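You operate a simulated robot arm through the tools that you are given. There is no shell and no other tool. Be economical: measure what you need, move in short steps, check, and stop when the job is done.

You are at the controls of a simulated robot arm. One attempt, no reset.

## Task
Trim the test wrench till it clicks at its rated 40 Nm.
Fine: pull it to its click, turn the trim knob by what the display is off, press the reset button and pull again; never pull more than a fifth past the click.

It is judged by the outcome, as a careful person would: the job done as asked, and still so three seconds after it is handed in. It fails if anything else is knocked over, pushed out of place, dropped, spilled or broken.

## Robot
A 6-joint arm with a two-finger parallel gripper, fixed in place. Base frame: the origin is at the foot of the arm, x ahead of it, y to its left, z up. Readings come in m, degrees, newtons and seconds.
With the tool pointing down near the work surface it reaches from about 0.36 to 0.82 m from the base axis. Its first joint turns from -166.0 to 166.0 degrees. Payload 3.91 kg.
Tool frame: the origin (TCP) lies between the finger pads and is the grasp point; the fingertips stand 0.03 m ahead of it; z points along the fingers, y is the line along which they close. Largest opening 0.11 m; finger width 0.02, thickness 0.01; the body of the gripper, 0.048 by 0.112 m, starts 0.055 m behind the TCP.
Orientation is that of the tool frame in the base frame, as a unit quaternion [w, x, y, z]. With the fingers straight down and closing along the base's y, the tool's x points along the base's -x, its y along +y and its z along -z.

## Interface
- The arm moves only by the tool servo_tool. Its argument "steps" is a list of rows, each an object of numbers (a shift or turn left out is 0, a gripper value left out holds the last): "ax", "ay", "az": the turn, a rotation vector about the tool's x, y, z in units of 8 degrees (1.0 is 8 degrees); "x", "y", "z": the shift along the tool's x, y, z in units of 20 mm (1.0 is 20 mm); "grip": the gripper command, from -1 (fully open) to 1 (shut), values between in proportion. In form: [{"ax": .., "ay": .., "az": .., "x": .., "y": .., "z": .., "grip": ..}, ...]. A call has 1 to 10 rows; each row shifts and turns the commanded pose from where the row before left it, along the tool's axes as they then stand. A call with a number of a shift or a turn outside -1 to 1 is refused whole. A row lasts 0.2 s, in which the tool goes at most 0.05 m and 8.6 degrees; a call with a longer step from one row to the next is refused whole, and so is a gripper value outside its range. Where a pose cannot be reached the arm comes as near as it can. A force on the tool above 40 N (or 10 N above the force at the start of the call, whichever is more), or a blocked arm, ends the call early, and 0.2 s more pass. The fingers move at their own pace (about 0.045 m/s each) and stop on an object; they squeeze with about 44 N. The grip force told is the motor's: it shows also when the fingers shut on nothing. Time passes only in rows, and 0.2 s behind the last, so rows that do not move let the fingers close. It gives the time, the measured TCP pose, the force on the tool (base axes), the opening and the grip force at its end, in the units of the frame above (readings bear some noise), with the torque about the TCP (base axes, N m) and any sound that the robot's microphone picked up.
- Cameras (640 x 400 px; columns grow to the right, rows downward): "scene" is fixed at [0.4005, -0.5012, 1.475]; the picture's right is [0.99, -0.11, 0.00], its down [-0.04, -0.32, -0.95] and it looks along [0.11, 0.94, -0.32] (base axes); focal length 324 px, centre (320, 200). "wrist" rides on the gripper at [0.077, 0.007, -0.114] in the tool frame; the picture's right is [-0.09, 1.00, 0.00], its down [-0.80, -0.07, -0.59] and it looks along [-0.59, -0.05, 0.80] (tool axes); focal length 270 px, centre (320, 200). There is no depth. A picture from a camera that has moved, and an enlarged one, comes with that camera's place and axes in the base frame and with its lens.
- snapshot(camera): a new picture of that camera. It takes no simulated time.
- raise_lower(by): slides the trunk up (or, below 0, down) by that many m; the arm rides with it, the base frame stays. It gives what a move gives, with no picture.
- enlarge(camera, box): a new picture of the part [left, top, right, bottom] of that camera's present view, enlarged. It takes no simulated time.
- sign_off(): hands the job in; it is judged then, once.

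Go step by step. Nothing tells you positions but the pictures and the camera data: compare them with the known pose of the tool, close in by small moves and look again before you grip or let go. The budget is 120 turns and 64 pictures, counting those below and the enlarged ones. Unless the task says otherwise, let go and move clear before handing in, and close with one line.

The tools are called as a command line: name --argument value ..., lists and objects as JSON in quotes. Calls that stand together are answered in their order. servo_tool: Moves the arm, as the interface text tells. Its arguments: {"type":"object","properties":{"steps":{"type":"array","items":{"type":"object","properties":{"ax":{"type":"number"},"ay":{"type":"number"},"az":{"type":"number"},"x":{"type":"number"},"y":{"type":"number"},"z":{"type":"number"},"grip":{"type":"number"}}}}},"required":["steps"]} The other tools are called the same way: raise_lower (by) slides the trunk up or down; snapshot (camera) takes a picture; enlarge (camera, box) takes an enlarged picture of a part of a camera's view; sign_off () hands the job in.

At the start:

```text
t: 0.0
ee_pos: [0.3193, 0.4303, 1.2738]
orientation: [0.0, -0.001, 1.0, 0.001]
wrist_force: [0.5, 0.2, 0.3]
moment: [0.03, 0.03, 0.0]
opening: 0.1099
gripper_force: 0.1
trunk travel left (down, up): [-0.55, 0.06]
```

scene: 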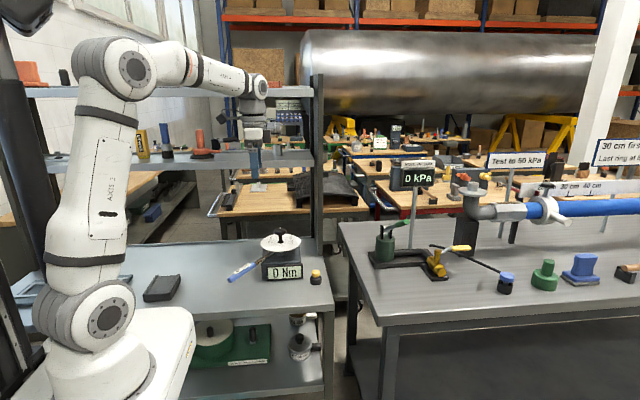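
wrist: 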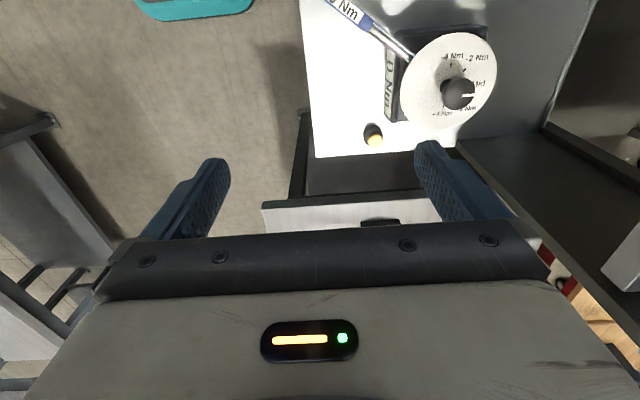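

I see a tester with a 0 Nm display, a wrench with a blue handle to its left, a dial with knob on top, and a small yellow button to its right. I enlarge both views to locate them.

enlarge --camera "scene" --box '[210, 210, 340, 300]'

enlarge --camera "wrist" --box '[300, 0, 540, 160]'

```text
4.44 times, centred on (275, 255) of scene
camera zoom: at [0.4005, -0.5012, 1.475], right [0.99, -0.11, 0.0], down [-0.04, -0.32, -0.95], along [0.11, 0.94, -0.32], focal length 1440 px, centre (520, -44)
```

zoom: 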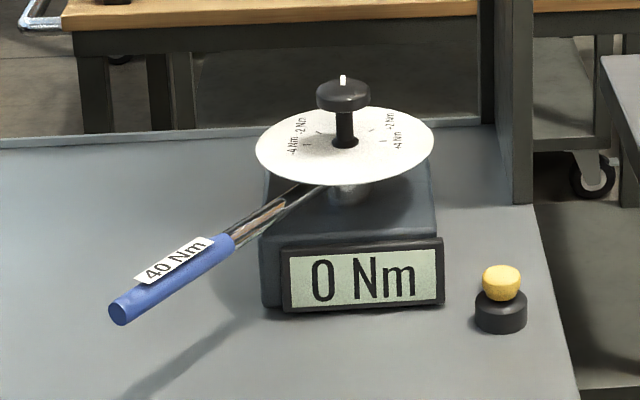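

```text
2.50 times, centred on (420, 80) of wrist
camera zoom: at [0.2428, 0.4373, 1.3883], right [0.09, 1.0, 0.0], down [0.8, -0.07, 0.59], along [0.59, -0.05, -0.8], focal length 676 px, centre (70, 500)
```

zoom: 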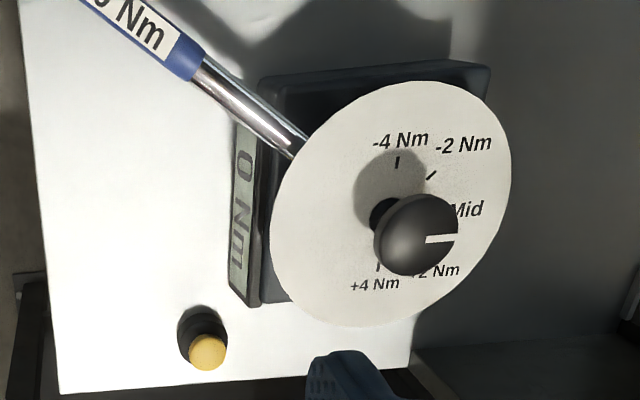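

The knob is near (0.38, 0.65, 0.95), the button near (0.51, 0.54, 0.825) and the wrench's handle end near (0.21, 0.47, 0.87). I lower the trunk a bit and look again.

raise_lower --by -0.15

snapshot --camera "scene"

snapshot --camera "wrist"

```text
t: 1.8
ee_pos: [0.3202, 0.4309, 1.1248]
orientation: [0.0, 0.0, 1.0, 0.0]
wrist_force: [0.1, 0.0, -0.2]
moment: [0.01, -0.02, 0.02]
opening: 0.1099
gripper_force: 0.0
trunk travel left (down, up): [-0.4, 0.21]
```

```text
59 pictures are left
```

scene: 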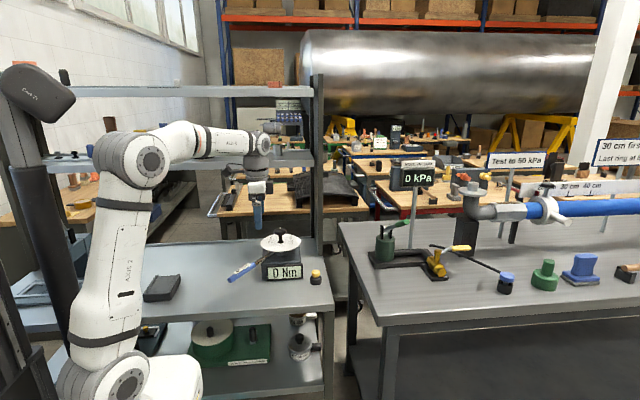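

```text
58 pictures are left
camera wrist: at [0.2428, 0.4372, 1.2384], right [0.09, 1.0, 0.0], down [0.8, -0.07, 0.59], along [0.59, -0.05, -0.8], focal length 270 px, centre (320, 200)
```

wrist: 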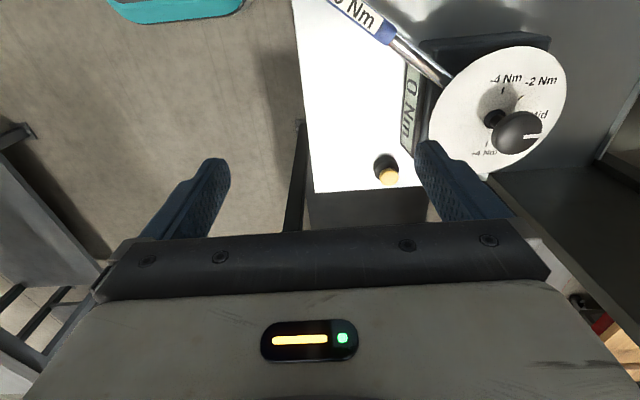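

I refine the estimates: wrench line at z≈0.90 running from the axis (0.376, 0.638) to the handle end (0.22, 0.42), knob top at z≈0.975, button near (0.503, 0.537, 0.835). Next I turn the gripper so its fingers close across the handle and lower a bit.

servo_tool --steps '[{"az": -0.97, "z": 0.5}, {"az": -0.97, "z": 0.5}, {"az": -0.97, "z": 0.5}, {"az": -0.97, "z": 0.5}, {"az": -0.97, "z": 0.5}, {"az": -0.97, "z": 0.5}, {"az": -0.97, "z": 0.5}, {}]'

snapshot --camera "wrist"

snapshot --camera "scene"

```text
t: 3.5
ee_pos: [0.3206, 0.4297, 1.0541]
orientation: [0.0, -0.457, 0.89, 0.0]
wrist_force: [-0.5, -0.4, 0.7]
moment: [-0.02, -0.02, 0.02]
opening: 0.1101
gripper_force: 0.1
trunk travel left (down, up): [-0.4, 0.21]
```

```text
57 pictures are left
camera wrist: at [0.2696, 0.372, 1.1683], right [-0.76, 0.65, 0.0], down [0.52, 0.61, 0.59], along [0.39, 0.45, -0.8], focal length 270 px, centre (320, 200)
```

wrist: 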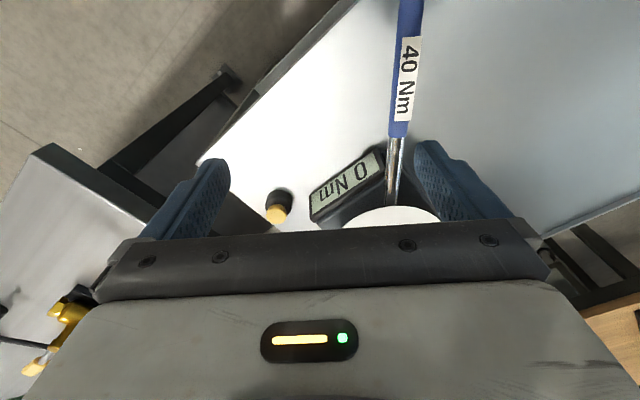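

```text
56 pictures are left
```

scene: 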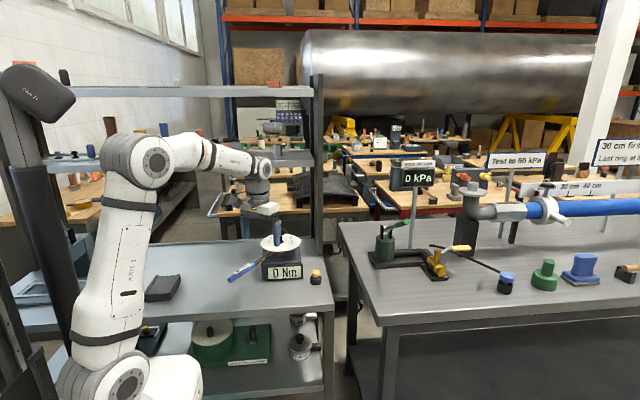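

The wrench is aligned with the fingers' view and the collar estimate is consistent. I shift sideways over the handle at about (0.243, 0.46), then look before descending.

servo_tool --steps '[{"x": 0.21, "y": 0.8}, {"x": 0.21, "y": 0.8}, {"x": 0.21, "y": 0.8}, {"x": 0.21, "y": 0.8}, {"x": 0.21, "y": 0.8}, {"z": 0.9}, {"z": 0.9}, {"z": 0.9}, {"z": 0.9}, {}]'

snapshot --camera "wrist"

enlarge --camera "scene" --box '[190, 180, 340, 300]'

```text
t: 5.8
ee_pos: [0.2425, 0.4606, 0.9823]
orientation: [0.0, -0.456, 0.89, -0.001]
wrist_force: [0.2, 0.3, -0.5]
moment: [-0.01, -0.02, 0.01]
opening: 0.1103
gripper_force: 0.0
trunk travel left (down, up): [-0.4, 0.21]
```

```text
55 pictures are left
camera wrist: at [0.192, 0.4014, 1.0956], right [-0.76, 0.65, 0.0], down [0.52, 0.61, 0.59], along [0.39, 0.45, -0.8], focal length 270 px, centre (320, 200)
```

wrist: 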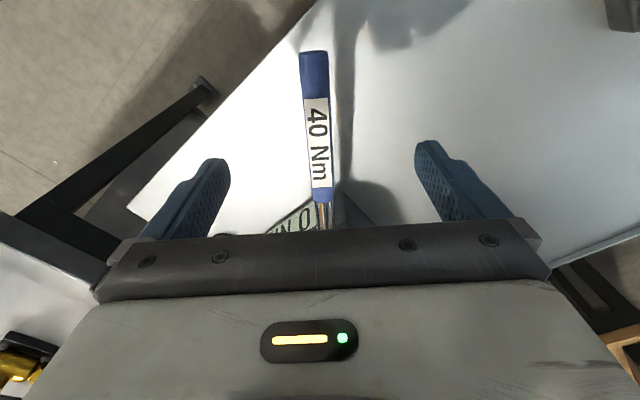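

```text
3.33 times, centred on (265, 240) of scene
camera zoom: at [0.4005, -0.5012, 1.475], right [0.99, -0.11, 0.0], down [-0.04, -0.32, -0.95], along [0.11, 0.94, -0.32], focal length 1080 px, centre (503, 67)
```

zoom: 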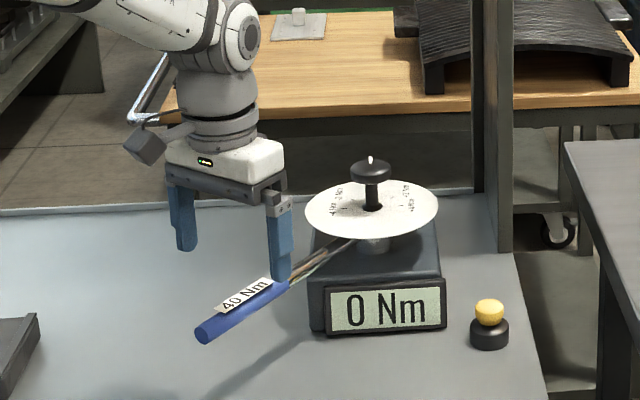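

The fingers straddle the handle, whose axis lies at about z=0.90. I go down to it and partially close without squeezing.

servo_tool --steps '[{"z": 0.8}, {"z": 0.8}, {"z": 0.8}, {"z": 0.8}, {"z": 0.8}, {"grip": 0.27}, {}, {}, {}]'

snapshot --camera "wrist"

enlarge --camera "scene" --box '[190, 180, 340, 300]'

```text
t: 7.8
ee_pos: [0.2429, 0.4604, 0.9027]
orientation: [0.0, -0.456, 0.89, 0.0]
wrist_force: [0.4, 0.9, 0.8]
moment: [0.0, -0.01, 0.05]
opening: 0.0403
gripper_force: 0.0
trunk travel left (down, up): [-0.4, 0.21]
```

```text
53 pictures are left
camera wrist: at [0.1923, 0.4012, 1.017], right [-0.76, 0.65, 0.0], down [0.52, 0.61, 0.59], along [0.39, 0.45, -0.8], focal length 270 px, centre (320, 200)
```

wrist: 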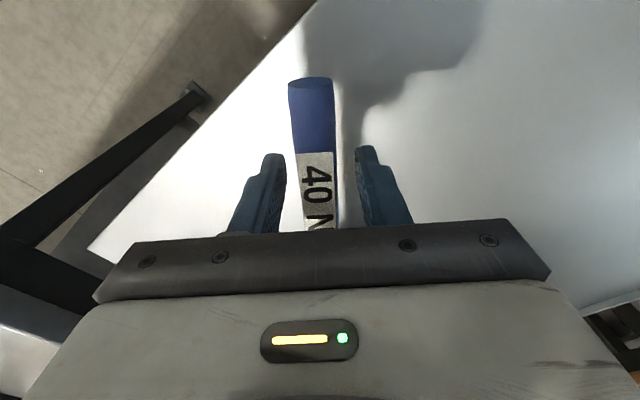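

```text
3.33 times, centred on (265, 240) of scene
camera zoom: at [0.4005, -0.5012, 1.475], right [0.99, -0.11, 0.0], down [-0.04, -0.32, -0.95], along [0.11, 0.94, -0.32], focal length 1080 px, centre (503, 67)
```

zoom: 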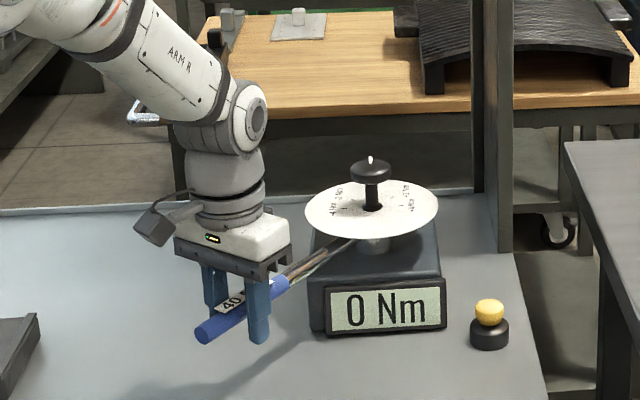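

The handle sits between the fingers with the display at 0 Nm. I start a gentle clockwise pull (tool +y) in small steps, watching force and display.

servo_tool --steps '[{"y": 0.2}, {"y": 0.2}, {"y": 0.2}, {}]'

enlarge --camera "scene" --box '[190, 180, 340, 300]'

```text
t: 8.8
ee_pos: [0.2339, 0.4671, 0.9025]
orientation: [0.0, -0.457, 0.89, 0.0]
wrist_force: [1.0, -1.2, 0.8]
moment: [-0.03, -0.04, -0.06]
opening: 0.0412
gripper_force: 1.1
trunk travel left (down, up): [-0.4, 0.21]
```

```text
3.33 times, centred on (265, 240) of scene
camera zoom: at [0.4005, -0.5012, 1.475], right [0.99, -0.11, 0.0], down [-0.04, -0.32, -0.95], along [0.11, 0.94, -0.32], focal length 1080 px, centre (503, 67)
```

zoom: 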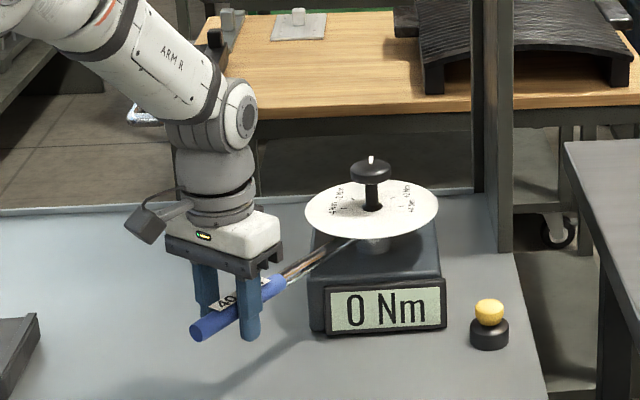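

Contact is just made, with about 1.5 N on the handle. I continue in smaller steps.

servo_tool --steps '[{"y": 0.2}, {"y": 0.2}, {}]'

enlarge --camera "scene" --box '[190, 180, 340, 300]'

```text
t: 9.6
ee_pos: [0.2265, 0.4712, 0.9023]
orientation: [0.0, -0.456, 0.89, 0.0]
wrist_force: [3.7, -1.8, 0.5]
moment: [0.01, -0.07, -0.04]
opening: 0.042
gripper_force: 1.6
trunk travel left (down, up): [-0.4, 0.21]
```

```text
3.33 times, centred on (265, 240) of scene
camera zoom: at [0.4005, -0.5012, 1.475], right [0.99, -0.11, 0.0], down [-0.04, -0.32, -0.95], along [0.11, 0.94, -0.32], focal length 1080 px, centre (503, 67)
```

zoom: 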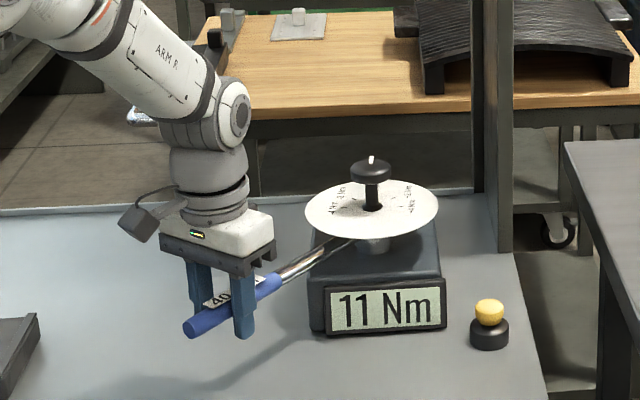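

The display reads 11 Nm after about 9 mm of travel, so the direction is right, at roughly 1.2 Nm/mm. I continue in small steps, following the arc.

servo_tool --steps '[{"y": 0.2, "az": 0.13}, {"y": 0.2, "az": 0.13}, {}]'

enlarge --camera "scene" --box '[190, 180, 340, 300]'

```text
t: 10.3
ee_pos: [0.2209, 0.476, 0.9015]
orientation: [0.0, -0.44, 0.898, 0.0]
wrist_force: [4.0, -3.0, -0.5]
moment: [0.02, 0.0, -0.02]
opening: 0.0427
gripper_force: 2.7
trunk travel left (down, up): [-0.4, 0.21]
```

```text
3.33 times, centred on (265, 240) of scene
camera zoom: at [0.4005, -0.5012, 1.475], right [0.99, -0.11, 0.0], down [-0.04, -0.32, -0.95], along [0.11, 0.94, -0.32], focal length 1080 px, centre (503, 67)
```

zoom: 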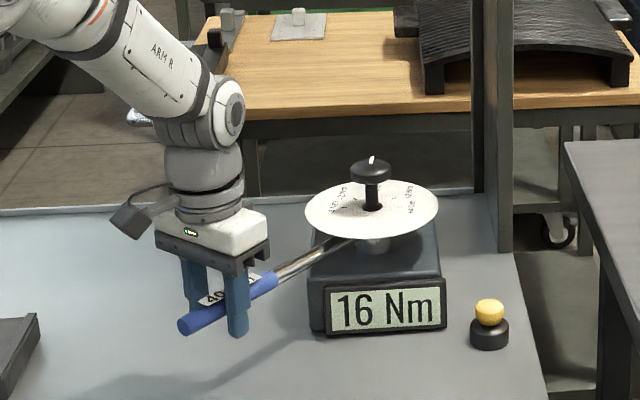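

The rate is about 0.65 Nm per mm, and the display is at 16. I continue.

servo_tool --steps '[{"y": 0.2, "az": 0.13}, {"y": 0.2, "az": 0.13}, {"y": 0.2, "az": 0.13}, {"y": 0.2, "az": 0.13}, {}]'

enlarge --camera "scene" --box '[190, 180, 340, 300]'

```text
t: 11.6
ee_pos: [0.2072, 0.4861, 0.9015]
orientation: [-0.001, -0.407, 0.913, 0.0]
wrist_force: [8.0, -3.9, 0.4]
moment: [-0.04, 0.01, -0.02]
opening: 0.0441
gripper_force: 4.1
trunk travel left (down, up): [-0.4, 0.21]
```

```text
3.33 times, centred on (265, 240) of scene
camera zoom: at [0.4005, -0.5012, 1.475], right [0.99, -0.11, 0.0], down [-0.04, -0.32, -0.95], along [0.11, 0.94, -0.32], focal length 1080 px, centre (503, 67)
```

zoom: 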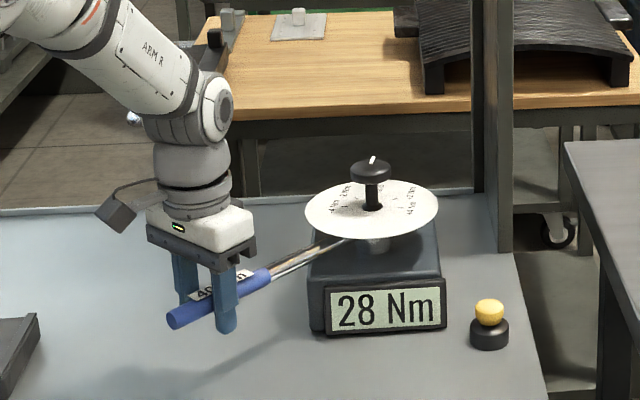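

28 Nm, with no click yet. I step on.

servo_tool --steps '[{"y": 0.2, "az": 0.13}, {"y": 0.2, "az": 0.13}, {}]'

enlarge --camera "scene" --box '[190, 180, 340, 300]'

```text
t: 12.3
ee_pos: [0.2023, 0.4913, 0.9033]
orientation: [0.0, -0.391, 0.921, 0.0]
wrist_force: [8.6, -4.0, -0.4]
moment: [-0.03, -0.05, -0.01]
opening: 0.0447
gripper_force: 4.5
trunk travel left (down, up): [-0.4, 0.21]
```

```text
3.33 times, centred on (265, 240) of scene
camera zoom: at [0.4005, -0.5012, 1.475], right [0.99, -0.11, 0.0], down [-0.04, -0.32, -0.95], along [0.11, 0.94, -0.32], focal length 1080 px, centre (503, 67)
```

zoom: 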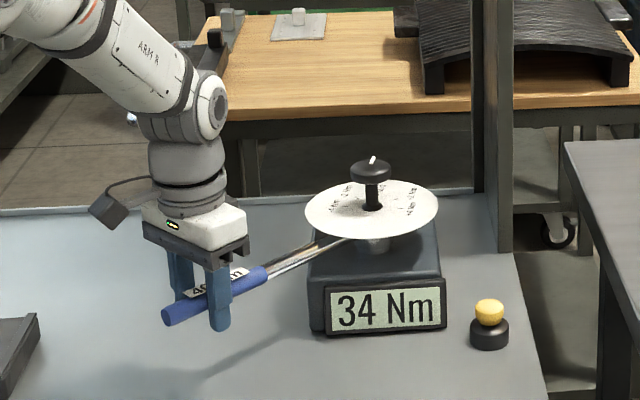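

34 Nm. I now go 3 mm (about 2 Nm) at a time and listen for the click.

servo_tool --steps '[{"y": 0.15, "az": 0.1}]'

```text
t: 12.8
ee_pos: [0.1988, 0.4946, 0.9025]
orientation: [0.0, -0.384, 0.923, 0.0]
wrist_force: [8.0, -5.4, -0.1]
moment: [0.03, -0.06, -0.02]
opening: 0.0451
gripper_force: 4.5
trunk travel left (down, up): [-0.4, 0.21]
```

No click yet. One more small step.

servo_tool --steps '[{"y": 0.12, "az": 0.08}]'

enlarge --camera "scene" --box '[190, 180, 340, 300]'

```text
t: 13.2
ee_pos: [0.198, 0.4955, 0.9023]
orientation: [-0.001, -0.379, 0.926, 0.0]
wrist_force: [9.2, -6.1, -0.8]
moment: [0.05, -0.04, -0.05]
opening: 0.0451
gripper_force: 4.8
trunk travel left (down, up): [-0.4, 0.21]
```

```text
3.33 times, centred on (265, 240) of scene
camera zoom: at [0.4005, -0.5012, 1.475], right [0.99, -0.11, 0.0], down [-0.04, -0.32, -0.95], along [0.11, 0.94, -0.32], focal length 1080 px, centre (503, 67)
```

zoom: 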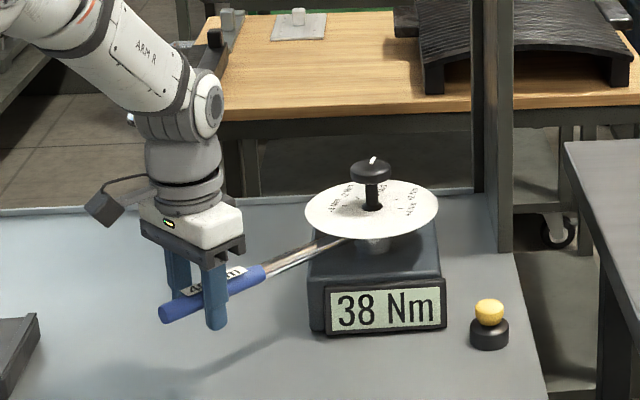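

38 Nm and still no click. I go on in fine steps.

servo_tool --steps '[{"y": 0.12, "az": 0.08}]'

```text
t: 13.6
ee_pos: [0.1973, 0.497, 0.9015]
orientation: [0.001, -0.373, 0.928, 0.0]
wrist_force: [9.4, -5.9, -0.6]
moment: [0.03, -0.05, -0.04]
opening: 0.0456
gripper_force: 5.4
trunk travel left (down, up): [-0.4, 0.21]
```

servo_tool --steps '[{"y": 0.12, "az": 0.08}]'

enlarge --camera "scene" --box '[190, 180, 340, 300]'

```text
t: 13.9
ee_pos: [0.1941, 0.4986, 0.9029]
orientation: [0.001, -0.369, 0.929, 0.0]
wrist_force: [10.0, -6.1, 0.1]
moment: [0.01, -0.06, -0.05]
opening: 0.0458
gripper_force: 5.3
trunk travel left (down, up): [-0.4, 0.21]
```

```text
3.33 times, centred on (265, 240) of scene
camera zoom: at [0.4005, -0.5012, 1.475], right [0.99, -0.11, 0.0], down [-0.04, -0.32, -0.95], along [0.11, 0.94, -0.32], focal length 1080 px, centre (503, 67)
```

zoom: 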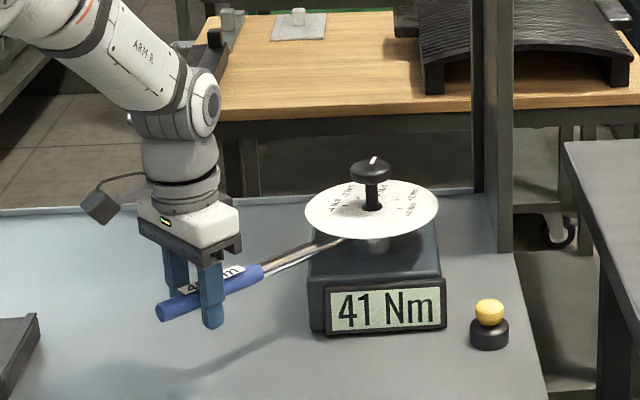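

41 Nm and no click, so the wrench seems to click high. I continue in small steps.

servo_tool --steps '[{"y": 0.12, "az": 0.08}]'

enlarge --camera "scene" --box '[250, 240, 310, 290]'

```text
t: 14.3
ee_pos: [0.1929, 0.5004, 0.9031]
orientation: [0.001, -0.363, 0.932, 0.0]
wrist_force: [9.6, -7.4, 0.3]
moment: [0.01, -0.04, -0.05]
opening: 0.0458
gripper_force: 5.0
trunk travel left (down, up): [-0.4, 0.21]
```

```text
8.00 times, centred on (280, 265) of scene
camera zoom: at [0.4005, -0.5012, 1.475], right [0.99, -0.11, 0.0], down [-0.04, -0.32, -0.95], along [0.11, 0.94, -0.32], focal length 2592 px, centre (640, -320)
```

zoom: 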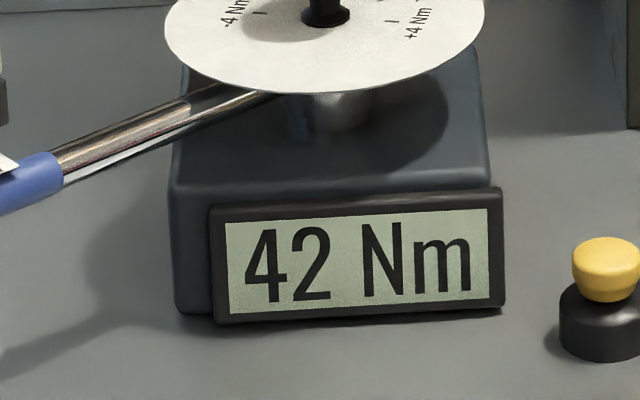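

servo_tool --steps '[{"y": 0.1, "az": 0.07}]'

```text
t: 14.8
ee_pos: [0.1921, 0.5021, 0.9032]
orientation: [0.0, -0.36, 0.933, 0.001]
wrist_force: [9.7, -7.3, 1.9]
moment: [-0.03, -0.07, -0.06]
opening: 0.046
gripper_force: 5.7
trunk travel left (down, up): [-0.4, 0.21]
```

Still no click. I take one more fine step and look at the display.

servo_tool --steps '[{"y": 0.1, "az": 0.07}]'

enlarge --camera "scene" --box '[250, 240, 310, 290]'

```text
t: 15.2
ee_pos: [0.1916, 0.5031, 0.9027]
orientation: [-0.001, -0.353, 0.936, 0.0]
wrist_force: [9.8, -7.3, -0.3]
moment: [0.01, -0.07, -0.05]
opening: 0.0462
gripper_force: 5.9
trunk travel left (down, up): [-0.4, 0.21]
```

```text
8.00 times, centred on (280, 265) of scene
camera zoom: at [0.4005, -0.5012, 1.475], right [0.99, -0.11, 0.0], down [-0.04, -0.32, -0.95], along [0.11, 0.94, -0.32], focal length 2592 px, centre (640, -320)
```

zoom: 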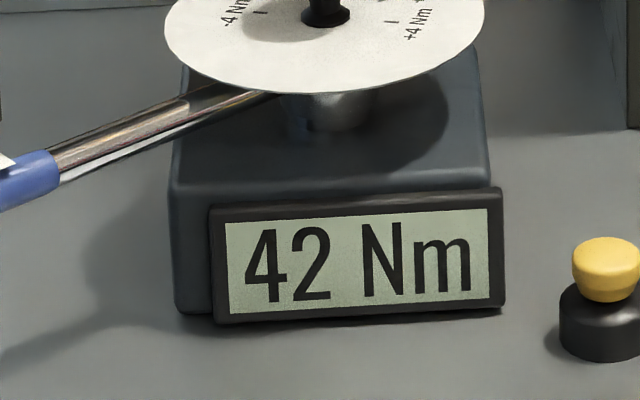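

The display stayed at 42 though the handle moved slightly, so it may have clicked or it may be rounding. I hold still for a moment and check.

servo_tool --steps '[{"y": 0.04, "az": 0.02}, {}]'

enlarge --camera "scene" --box '[220, 210, 310, 290]'

```text
t: 15.8
ee_pos: [0.1889, 0.5046, 0.9027]
orientation: [-0.001, -0.353, 0.936, -0.001]
wrist_force: [9.5, -7.2, -0.4]
moment: [-0.01, -0.03, -0.03]
opening: 0.0463
gripper_force: 6.2
trunk travel left (down, up): [-0.4, 0.21]
```

```text
5.00 times, centred on (265, 250) of scene
camera zoom: at [0.4005, -0.5012, 1.475], right [0.99, -0.11, 0.0], down [-0.04, -0.32, -0.95], along [0.11, 0.94, -0.32], focal length 1620 px, centre (595, -50)
```

zoom: 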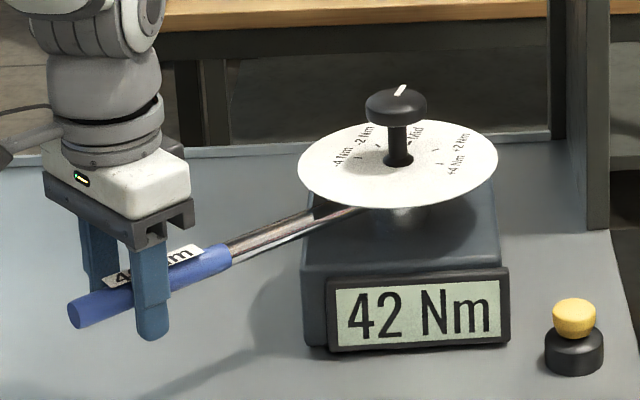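

The display holds at 42 Nm while the handle has moved another 5 mm at a constant force, so it clicked at 42, which is 2 Nm too high. I back off to unload the wrench.

servo_tool --steps '[{"y": -0.4, "az": -0.2}, {"y": -0.4, "az": -0.2}, {"y": -0.4, "az": -0.2}, {"y": -0.4, "az": -0.2}, {"y": -0.4, "az": -0.2}, {"y": -0.4, "az": -0.2}, {"y": -0.4, "az": -0.2}, {"y": -0.3, "az": -0.2}, {}]'

enlarge --camera "scene" --box '[190, 180, 340, 300]'

snapshot --camera "wrist"

```text
t: 17.8
ee_pos: [0.2344, 0.4619, 0.9025]
orientation: [0.0, -0.455, 0.89, 0.0]
wrist_force: [0.6, -0.4, -0.2]
moment: [-0.03, 0.0, 0.03]
opening: 0.0409
gripper_force: 0.8
trunk travel left (down, up): [-0.4, 0.21]
```

```text
3.33 times, centred on (265, 240) of scene
camera zoom: at [0.4005, -0.5012, 1.475], right [0.99, -0.11, 0.0], down [-0.04, -0.32, -0.95], along [0.11, 0.94, -0.32], focal length 1080 px, centre (503, 67)
```

zoom: 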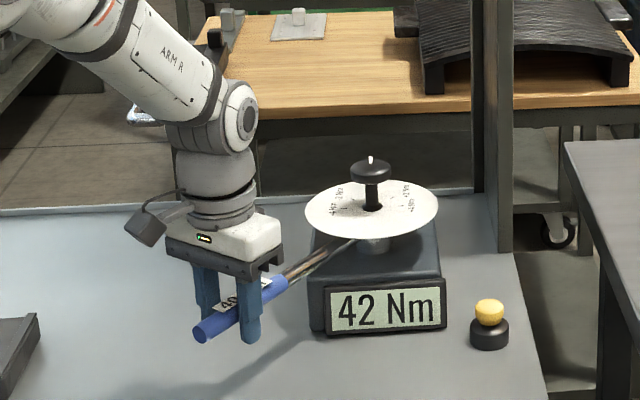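

```text
40 pictures are left
camera wrist: at [0.1837, 0.4036, 1.0163], right [-0.76, 0.65, 0.0], down [0.53, 0.61, 0.59], along [0.39, 0.45, -0.8], focal length 270 px, centre (320, 200)
```

wrist: 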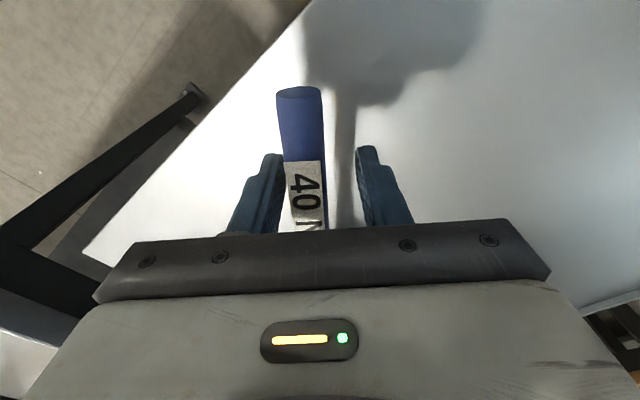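

The wrench sprang back and the display holds 42. I center the fingers off the handle, open slightly and lift clear.

servo_tool --steps '[{"y": 0.25, "grip": -0.1}, {}, {"z": -1}, {"z": -1}, {"z": -1}, {"z": -1}, {"z": -1}, {"z": -1}, {"z": -1}, {"z": -1}]'

```text
t: 19.9
ee_pos: [0.2308, 0.4642, 1.0624]
orientation: [0.0, -0.455, 0.89, 0.0]
wrist_force: [-0.3, -0.1, -1.2]
moment: [0.01, 0.02, 0.02]
opening: 0.0603
gripper_force: 0.0
trunk travel left (down, up): [-0.4, 0.21]
```

Lifted clear. I turn the gripper back to its original orientation.

servo_tool --steps '[{"az": 0.97}, {"az": 0.97}, {"az": 0.97}, {"az": 0.97}, {"az": 0.97}, {"az": 0.97}, {"az": 0.94}, {}]'

servo_tool --steps '[{"x": -0.8, "y": 0.9}, {"x": -0.8, "y": 0.9}, {"x": -0.8, "y": 0.9}, {"x": -0.8, "y": 0.9}, {"x": -0.8, "y": 0.9}, {"x": -0.8, "y": 0.9}, {"x": -0.8, "y": 0.9}, {"x": -0.8, "y": 0.9}, {"x": -0.8, "y": 0.9}, {}]'

snapshot --camera "wrist"

snapshot --camera "scene"

```text
t: 21.8
ee_pos: [0.2304, 0.4649, 1.0621]
orientation: [0.0, 0.0, 1.0, 0.0]
wrist_force: [-0.7, 0.3, -0.2]
moment: [-0.01, -0.01, 0.0]
opening: 0.0604
gripper_force: 0.0
trunk travel left (down, up): [-0.4, 0.21]
```

```text
t: 23.9
ee_pos: [0.3756, 0.6266, 1.0633]
orientation: [0.0, -0.001, 1.0, 0.0]
wrist_force: [-0.2, 0.2, 0.0]
moment: [0.0, 0.03, 0.01]
opening: 0.0605
gripper_force: 0.1
trunk travel left (down, up): [-0.4, 0.21]
```

```text
39 pictures are left
camera wrist: at [0.2976, 0.6341, 1.1762], right [0.09, 1.0, 0.0], down [0.8, -0.07, 0.59], along [0.59, -0.05, -0.8], focal length 270 px, centre (320, 200)
```

wrist: 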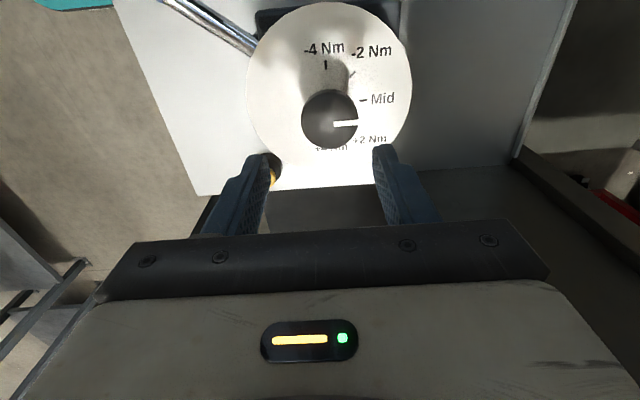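

```text
38 pictures are left
```

scene: 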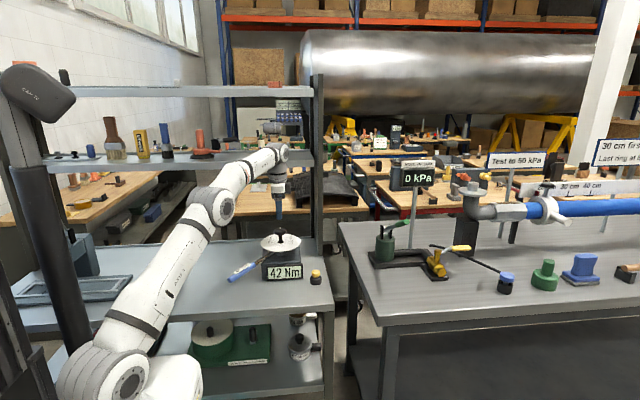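

The dial marks are 45° apart, with Mid along +y and −2 to −4 counter-clockwise seen from above. The knob is at about (0.372, 0.636), so I center over it and descend part way.

servo_tool --steps '[{"x": 0.18, "y": 0.47, "grip": -0.4}, {}, {"z": 0.8}, {"z": 0.8}, {"z": 0.8}, {}]'

snapshot --camera "wrist"

enlarge --camera "scene" --box '[220, 170, 340, 290]'

```text
t: 25.4
ee_pos: [0.3717, 0.6364, 1.0144]
orientation: [0.001, -0.001, 1.0, 0.0]
wrist_force: [0.1, -0.2, -0.3]
moment: [-0.02, -0.01, 0.0]
opening: 0.0768
gripper_force: 0.0
trunk travel left (down, up): [-0.4, 0.21]
```

```text
37 pictures are left
camera wrist: at [0.2937, 0.6436, 1.1282], right [0.09, 1.0, 0.0], down [0.8, -0.07, 0.59], along [0.59, -0.05, -0.8], focal length 270 px, centre (320, 200)
```

wrist: 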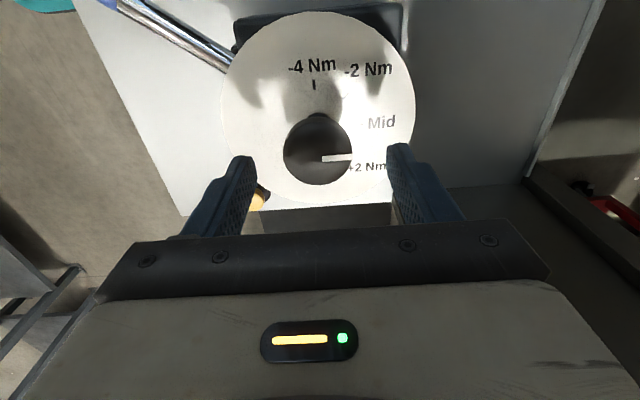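

```text
3.33 times, centred on (280, 230) of scene
camera zoom: at [0.4005, -0.5012, 1.475], right [0.99, -0.11, 0.0], down [-0.04, -0.32, -0.95], along [0.11, 0.94, -0.32], focal length 1080 px, centre (453, 100)
```

zoom: 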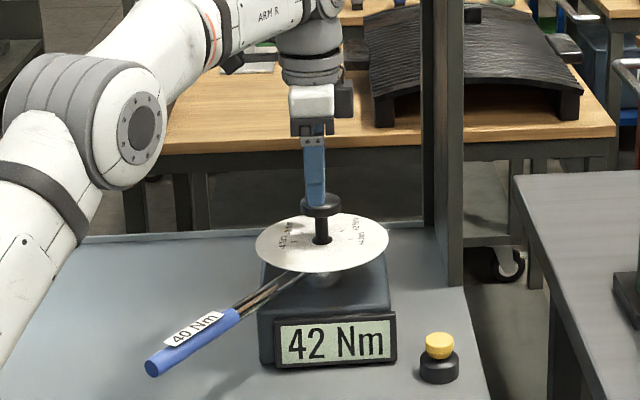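

The knob is centered under the TCP to within about 2 mm. I descend to it and close.

servo_tool --steps '[{"y": -0.1, "z": 0.6}, {"z": 0.6}, {"z": 0.6}, {}]'

servo_tool --steps '[{"grip": 0.2}, {}, {"grip": 0.3}, {}]'

snapshot --camera "wrist"

```text
t: 26.4
ee_pos: [0.37, 0.6346, 0.9781]
orientation: [0.0, -0.001, 1.0, 0.001]
wrist_force: [0.3, 1.0, 0.0]
moment: [-0.02, 0.03, -0.04]
opening: 0.077
gripper_force: 0.0
trunk travel left (down, up): [-0.4, 0.21]
```

```text
t: 27.4
ee_pos: [0.3706, 0.6358, 0.9786]
orientation: [0.0, -0.001, 1.0, 0.0]
wrist_force: [-0.8, -1.8, -0.8]
moment: [0.15, -0.03, 0.01]
opening: 0.0458
gripper_force: 45.4
trunk travel left (down, up): [-0.4, 0.21]
```

```text
35 pictures are left
camera wrist: at [0.2937, 0.6417, 1.0922], right [0.09, 1.0, 0.0], down [0.8, -0.07, 0.59], along [0.59, -0.05, -0.8], focal length 270 px, centre (320, 200)
```

wrist: 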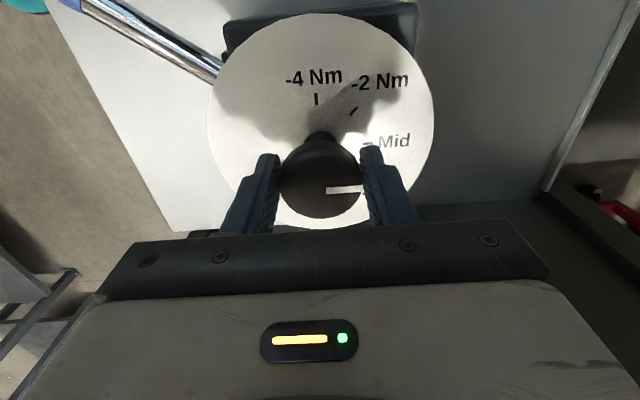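

The knob is gripped (45.8 mm wide). I turn it 45° counter-clockwise, toward −2 Nm.

servo_tool --steps '[{"az": -0.9}, {"az": -0.9}, {"az": -0.9}, {"az": -0.9}, {"az": -0.9}, {"az": -0.9}, {"az": -0.225}, {}]'

snapshot --camera "wrist"

enlarge --camera "scene" --box '[220, 210, 340, 290]'

```text
t: 29.1
ee_pos: [0.3718, 0.6321, 0.978]
orientation: [-0.002, -0.383, 0.924, 0.0]
wrist_force: [2.5, -29.1, -11.1]
moment: [-0.71, 0.07, -0.09]
opening: 0.0458
gripper_force: 44.4
trunk travel left (down, up): [-0.4, 0.21]
```

```text
34 pictures are left
camera wrist: at [0.3131, 0.5825, 1.0924], right [-0.64, 0.77, 0.0], down [0.62, 0.52, 0.59], along [0.45, 0.38, -0.81], focal length 270 px, centre (320, 200)
```

wrist: 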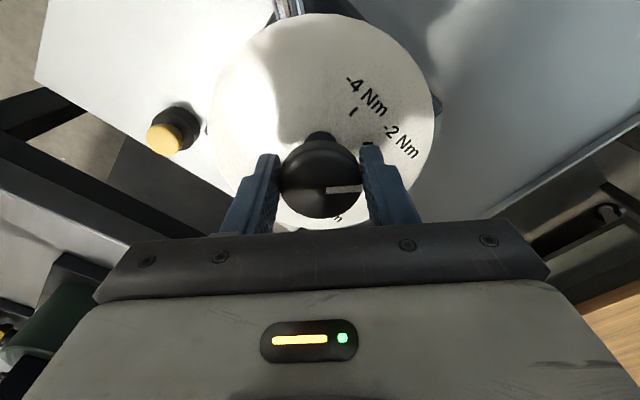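

```text
5.00 times, centred on (280, 250) of scene
camera zoom: at [0.4005, -0.5012, 1.475], right [0.99, -0.11, 0.0], down [-0.04, -0.32, -0.95], along [0.11, 0.94, -0.32], focal length 1620 px, centre (520, -50)
```

zoom: 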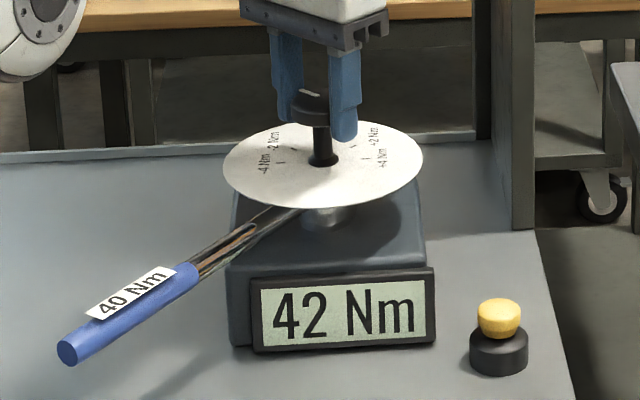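

The knob turned with the gripper and the wrench body stayed put. I release it, lift and check the pointer against the −2 mark.

servo_tool --steps '[{"grip": -0.4}, {}, {}, {"z": -0.8}, {"z": -0.8}, {"z": -0.8}, {"z": -0.8}, {}]'

snapshot --camera "wrist"

```text
t: 30.9
ee_pos: [0.3712, 0.6349, 1.043]
orientation: [0.0, -0.384, 0.924, 0.0]
wrist_force: [0.3, -0.1, -0.6]
moment: [0.01, 0.02, 0.01]
opening: 0.0769
gripper_force: 0.1
trunk travel left (down, up): [-0.4, 0.21]
```

```text
32 pictures are left
camera wrist: at [0.3115, 0.5853, 1.1561], right [-0.64, 0.77, 0.0], down [0.62, 0.52, 0.59], along [0.46, 0.38, -0.8], focal length 270 px, centre (320, 200)
```

wrist: 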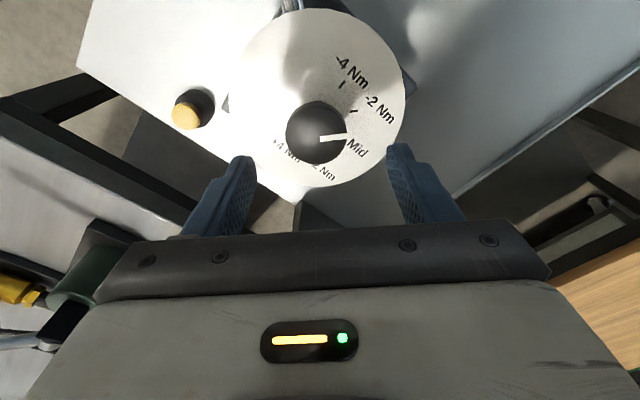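

The pointer measures about 45° from Mid, on the −2 mark. Next is the reset button at about (0.5035, 0.534), top near z≈0.84; I close the fingers and move over it.

servo_tool --steps '[{"x": -0.119, "y": -0.916, "grip": 1}, {"x": -0.119, "y": -0.916}, {"x": -0.119, "y": -0.916}, {"x": -0.119, "y": -0.916}, {"x": -0.119, "y": -0.916}, {"x": -0.119, "y": -0.916}, {"x": -0.119, "y": -0.916}, {"x": -0.119, "y": -0.916}, {"x": -0.119, "y": -0.916}, {}]'

servo_tool --steps '[{"z": 1}, {"z": 1}, {"z": 1}, {"z": 1}, {"z": 1}, {"z": 0.8}, {}]'

snapshot --camera "wrist"

enlarge --camera "scene" --box '[250, 210, 370, 300]'

```text
t: 33.1
ee_pos: [0.5035, 0.5343, 1.042]
orientation: [0.001, -0.383, 0.924, 0.0]
wrist_force: [0.1, -0.8, -0.1]
moment: [0.01, 0.0, 0.02]
opening: 0.0
gripper_force: 37.6
trunk travel left (down, up): [-0.4, 0.21]
```

```text
t: 34.8
ee_pos: [0.5029, 0.5336, 0.9274]
orientation: [-0.001, -0.383, 0.924, 0.0]
wrist_force: [-0.1, 0.3, -0.5]
moment: [0.03, -0.01, -0.01]
opening: 0.0001
gripper_force: 37.9
trunk travel left (down, up): [-0.4, 0.21]
```

```text
31 pictures are left
camera wrist: at [0.4439, 0.4844, 1.0406], right [-0.64, 0.77, 0.0], down [0.62, 0.52, 0.59], along [0.46, 0.38, -0.8], focal length 270 px, centre (320, 200)
```

wrist: 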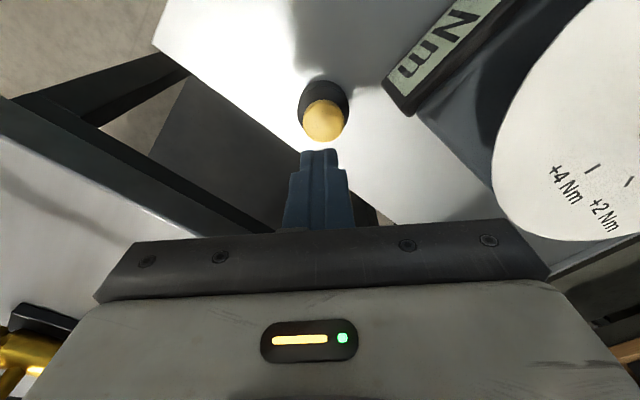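

```text
4.44 times, centred on (310, 255) of scene
camera zoom: at [0.4005, -0.5012, 1.475], right [0.99, -0.11, 0.0], down [-0.04, -0.32, -0.95], along [0.11, 0.94, -0.32], focal length 1440 px, centre (364, -44)
```

zoom: 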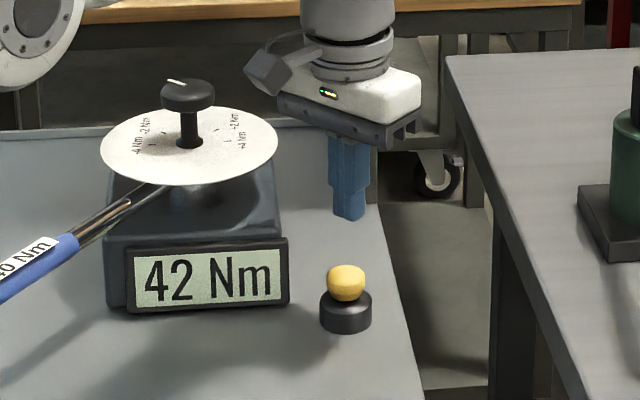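

The fingertips line up over the button. I descend, then press in small steps.

servo_tool --steps '[{"z": 0.8}, {"z": 0.8}, {"z": 0.6}, {"z": 0.2}, {}]'

enlarge --camera "scene" --box '[250, 210, 370, 300]'

```text
t: 36.0
ee_pos: [0.5029, 0.5335, 0.8777]
orientation: [0.0, -0.383, 0.924, -0.001]
wrist_force: [-0.1, -0.3, 0.1]
moment: [0.02, -0.01, -0.02]
opening: 0.0
gripper_force: 38.2
trunk travel left (down, up): [-0.4, 0.21]
```

```text
4.44 times, centred on (310, 255) of scene
camera zoom: at [0.4005, -0.5012, 1.475], right [0.99, -0.11, 0.0], down [-0.04, -0.32, -0.95], along [0.11, 0.94, -0.32], focal length 1440 px, centre (364, -44)
```

zoom: 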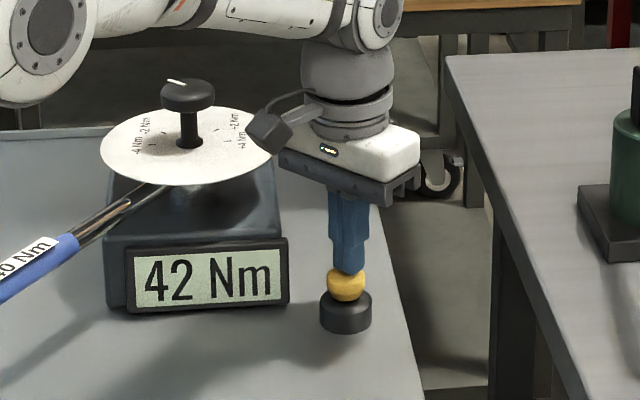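

The tip sits just above the button. I press in 2–3 mm steps.

servo_tool --steps '[{"z": 0.15}, {"z": 0.15}, {"z": 0.1}, {}]'

enlarge --camera "scene" --box '[250, 210, 370, 300]'

```text
t: 37.0
ee_pos: [0.5025, 0.5341, 0.871]
orientation: [0.001, -0.383, 0.924, 0.0]
wrist_force: [-0.5, 1.2, 2.5]
moment: [0.03, 0.01, 0.04]
opening: 0.0
gripper_force: 37.6
trunk travel left (down, up): [-0.4, 0.21]
heard: click
```

```text
4.44 times, centred on (310, 255) of scene
camera zoom: at [0.4005, -0.5012, 1.475], right [0.99, -0.11, 0.0], down [-0.04, -0.32, -0.95], along [0.11, 0.94, -0.32], focal length 1440 px, centre (364, -44)
```

zoom: 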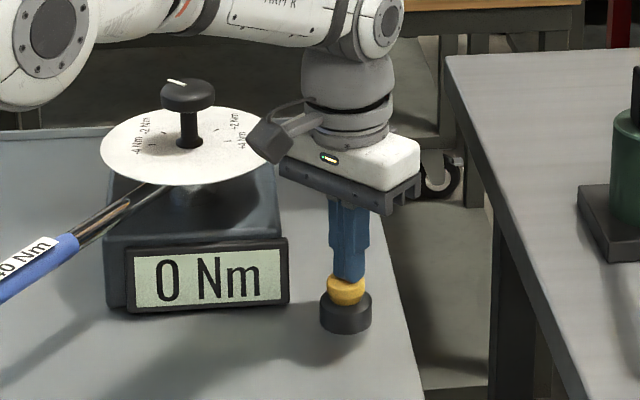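

The button clicked and the display reads 0 Nm. I lift clear and go back to the wrench handle for the verifying pull.

servo_tool --steps '[{"z": -0.9}, {"z": -1}, {"z": -1}, {"z": -1}, {"z": -1}, {"z": -1}, {"z": -1}, {"z": -1}, {"az": -0.575, "grip": -0.3}, {"az": -0.575}]'

```text
t: 39.1
ee_pos: [0.503, 0.5326, 1.0284]
orientation: [0.0, -0.457, 0.89, -0.001]
wrist_force: [1.4, 0.9, 0.0]
moment: [0.05, 0.02, -0.01]
opening: 0.0505
gripper_force: 0.1
trunk travel left (down, up): [-0.4, 0.21]
```

servo_tool --steps '[{"x": 1, "y": 0.838}, {"x": 1, "y": 0.838}, {"x": 1, "y": 0.838}, {"x": 1, "y": 0.838}, {"x": 1, "y": 0.838}, {"x": 1, "y": 0.838}, {"x": 1, "y": 0.838}, {"x": 1, "y": 0.838}, {"x": 1, "y": 0.838}, {"x": 1, "y": 0.838}]'

servo_tool --steps '[{"x": 0.46}, {"z": 0.8}, {"z": 0.8}, {}]'

snapshot --camera "wrist"

```text
t: 41.4
ee_pos: [0.2499, 0.4685, 1.029]
orientation: [0.0, -0.456, 0.89, -0.001]
wrist_force: [-0.1, 0.0, -0.6]
moment: [0.02, -0.01, -0.02]
opening: 0.0713
gripper_force: 0.1
trunk travel left (down, up): [-0.4, 0.21]
```

```text
t: 42.4
ee_pos: [0.2429, 0.4607, 0.9966]
orientation: [0.001, -0.457, 0.89, 0.0]
wrist_force: [-0.3, 0.5, 0.2]
moment: [0.02, -0.06, 0.0]
opening: 0.0717
gripper_force: 0.0
trunk travel left (down, up): [-0.4, 0.21]
```

```text
27 pictures are left
camera wrist: at [0.1932, 0.4023, 1.1102], right [-0.76, 0.65, 0.0], down [0.52, 0.61, 0.59], along [0.39, 0.45, -0.8], focal length 270 px, centre (320, 200)
```

wrist: 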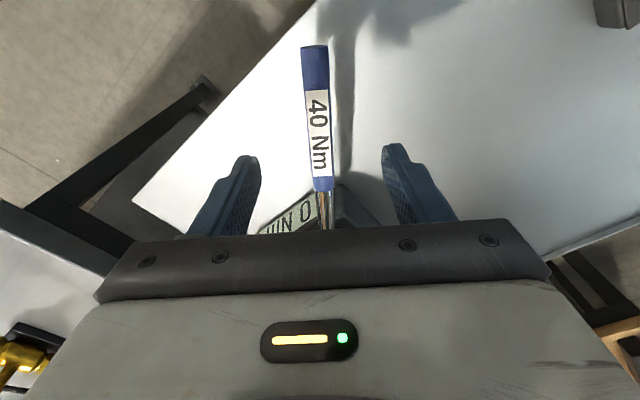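

The handle is centered between the fingers again. I descend to z≈0.902 and partially close as before.

servo_tool --steps '[{"z": 0.9}, {"z": 0.9}, {"z": 0.9}, {"z": 0.9}, {"z": 0.9}, {"z": 0.2, "grip": 0.27}, {}, {}]'

servo_tool --steps '[{"y": 0.2}, {"y": 0.2}, {"y": 0.2}, {"y": 0.2}, {"y": 0.2}, {"y": 0.2, "az": 0.13}, {"y": 0.2, "az": 0.13}, {}]'

enlarge --camera "scene" --box '[190, 180, 340, 300]'

```text
t: 44.1
ee_pos: [0.2432, 0.4617, 0.9031]
orientation: [-0.001, -0.457, 0.89, 0.0]
wrist_force: [-0.8, 1.2, 0.4]
moment: [-0.04, -0.02, 0.02]
opening: 0.0401
gripper_force: 0.1
trunk travel left (down, up): [-0.4, 0.21]
```

```text
t: 46.0
ee_pos: [0.223, 0.4776, 0.9024]
orientation: [-0.001, -0.44, 0.898, 0.001]
wrist_force: [4.5, -2.5, 0.3]
moment: [-0.01, -0.04, -0.01]
opening: 0.0428
gripper_force: 3.2
trunk travel left (down, up): [-0.4, 0.21]
```

```text
3.33 times, centred on (265, 240) of scene
camera zoom: at [0.4005, -0.5012, 1.475], right [0.99, -0.11, 0.0], down [-0.04, -0.32, -0.95], along [0.11, 0.94, -0.32], focal length 1080 px, centre (503, 67)
```

zoom: 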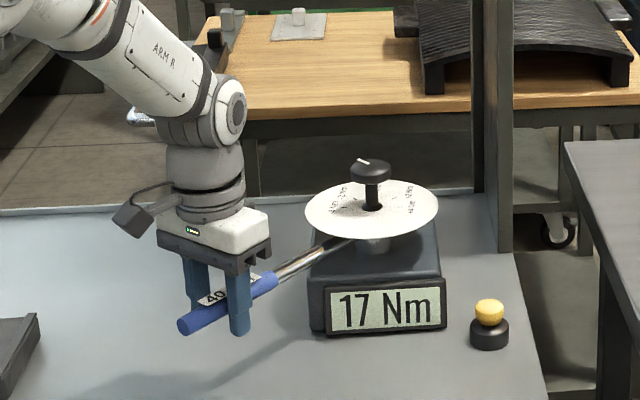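

17 Nm, tracking as before. I continue to about 34 Nm along the arc.

servo_tool --steps '[{"y": 0.2, "az": 0.13}, {"y": 0.2, "az": 0.13}, {"y": 0.2, "az": 0.13}, {"y": 0.2, "az": 0.13}, {"y": 0.2, "az": 0.13}, {}]'

enlarge --camera "scene" --box '[190, 180, 340, 300]'

```text
t: 47.4
ee_pos: [0.2074, 0.4906, 0.9027]
orientation: [0.0, -0.399, 0.917, 0.0]
wrist_force: [7.7, -5.4, -0.8]
moment: [-0.02, 0.03, -0.04]
opening: 0.0445
gripper_force: 4.0
trunk travel left (down, up): [-0.4, 0.21]
```

```text
3.33 times, centred on (265, 240) of scene
camera zoom: at [0.4005, -0.5012, 1.475], right [0.99, -0.11, 0.0], down [-0.04, -0.32, -0.95], along [0.11, 0.94, -0.32], focal length 1080 px, centre (503, 67)
```

zoom: 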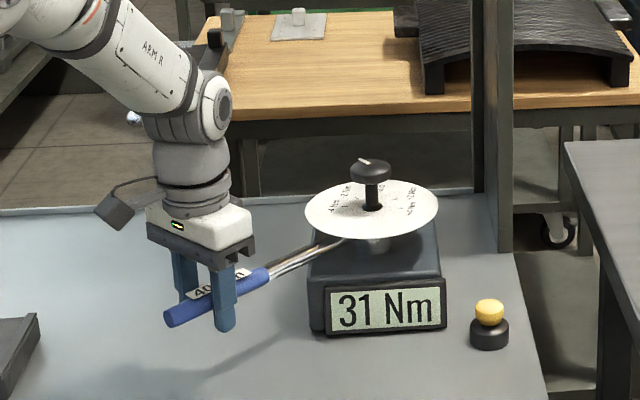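

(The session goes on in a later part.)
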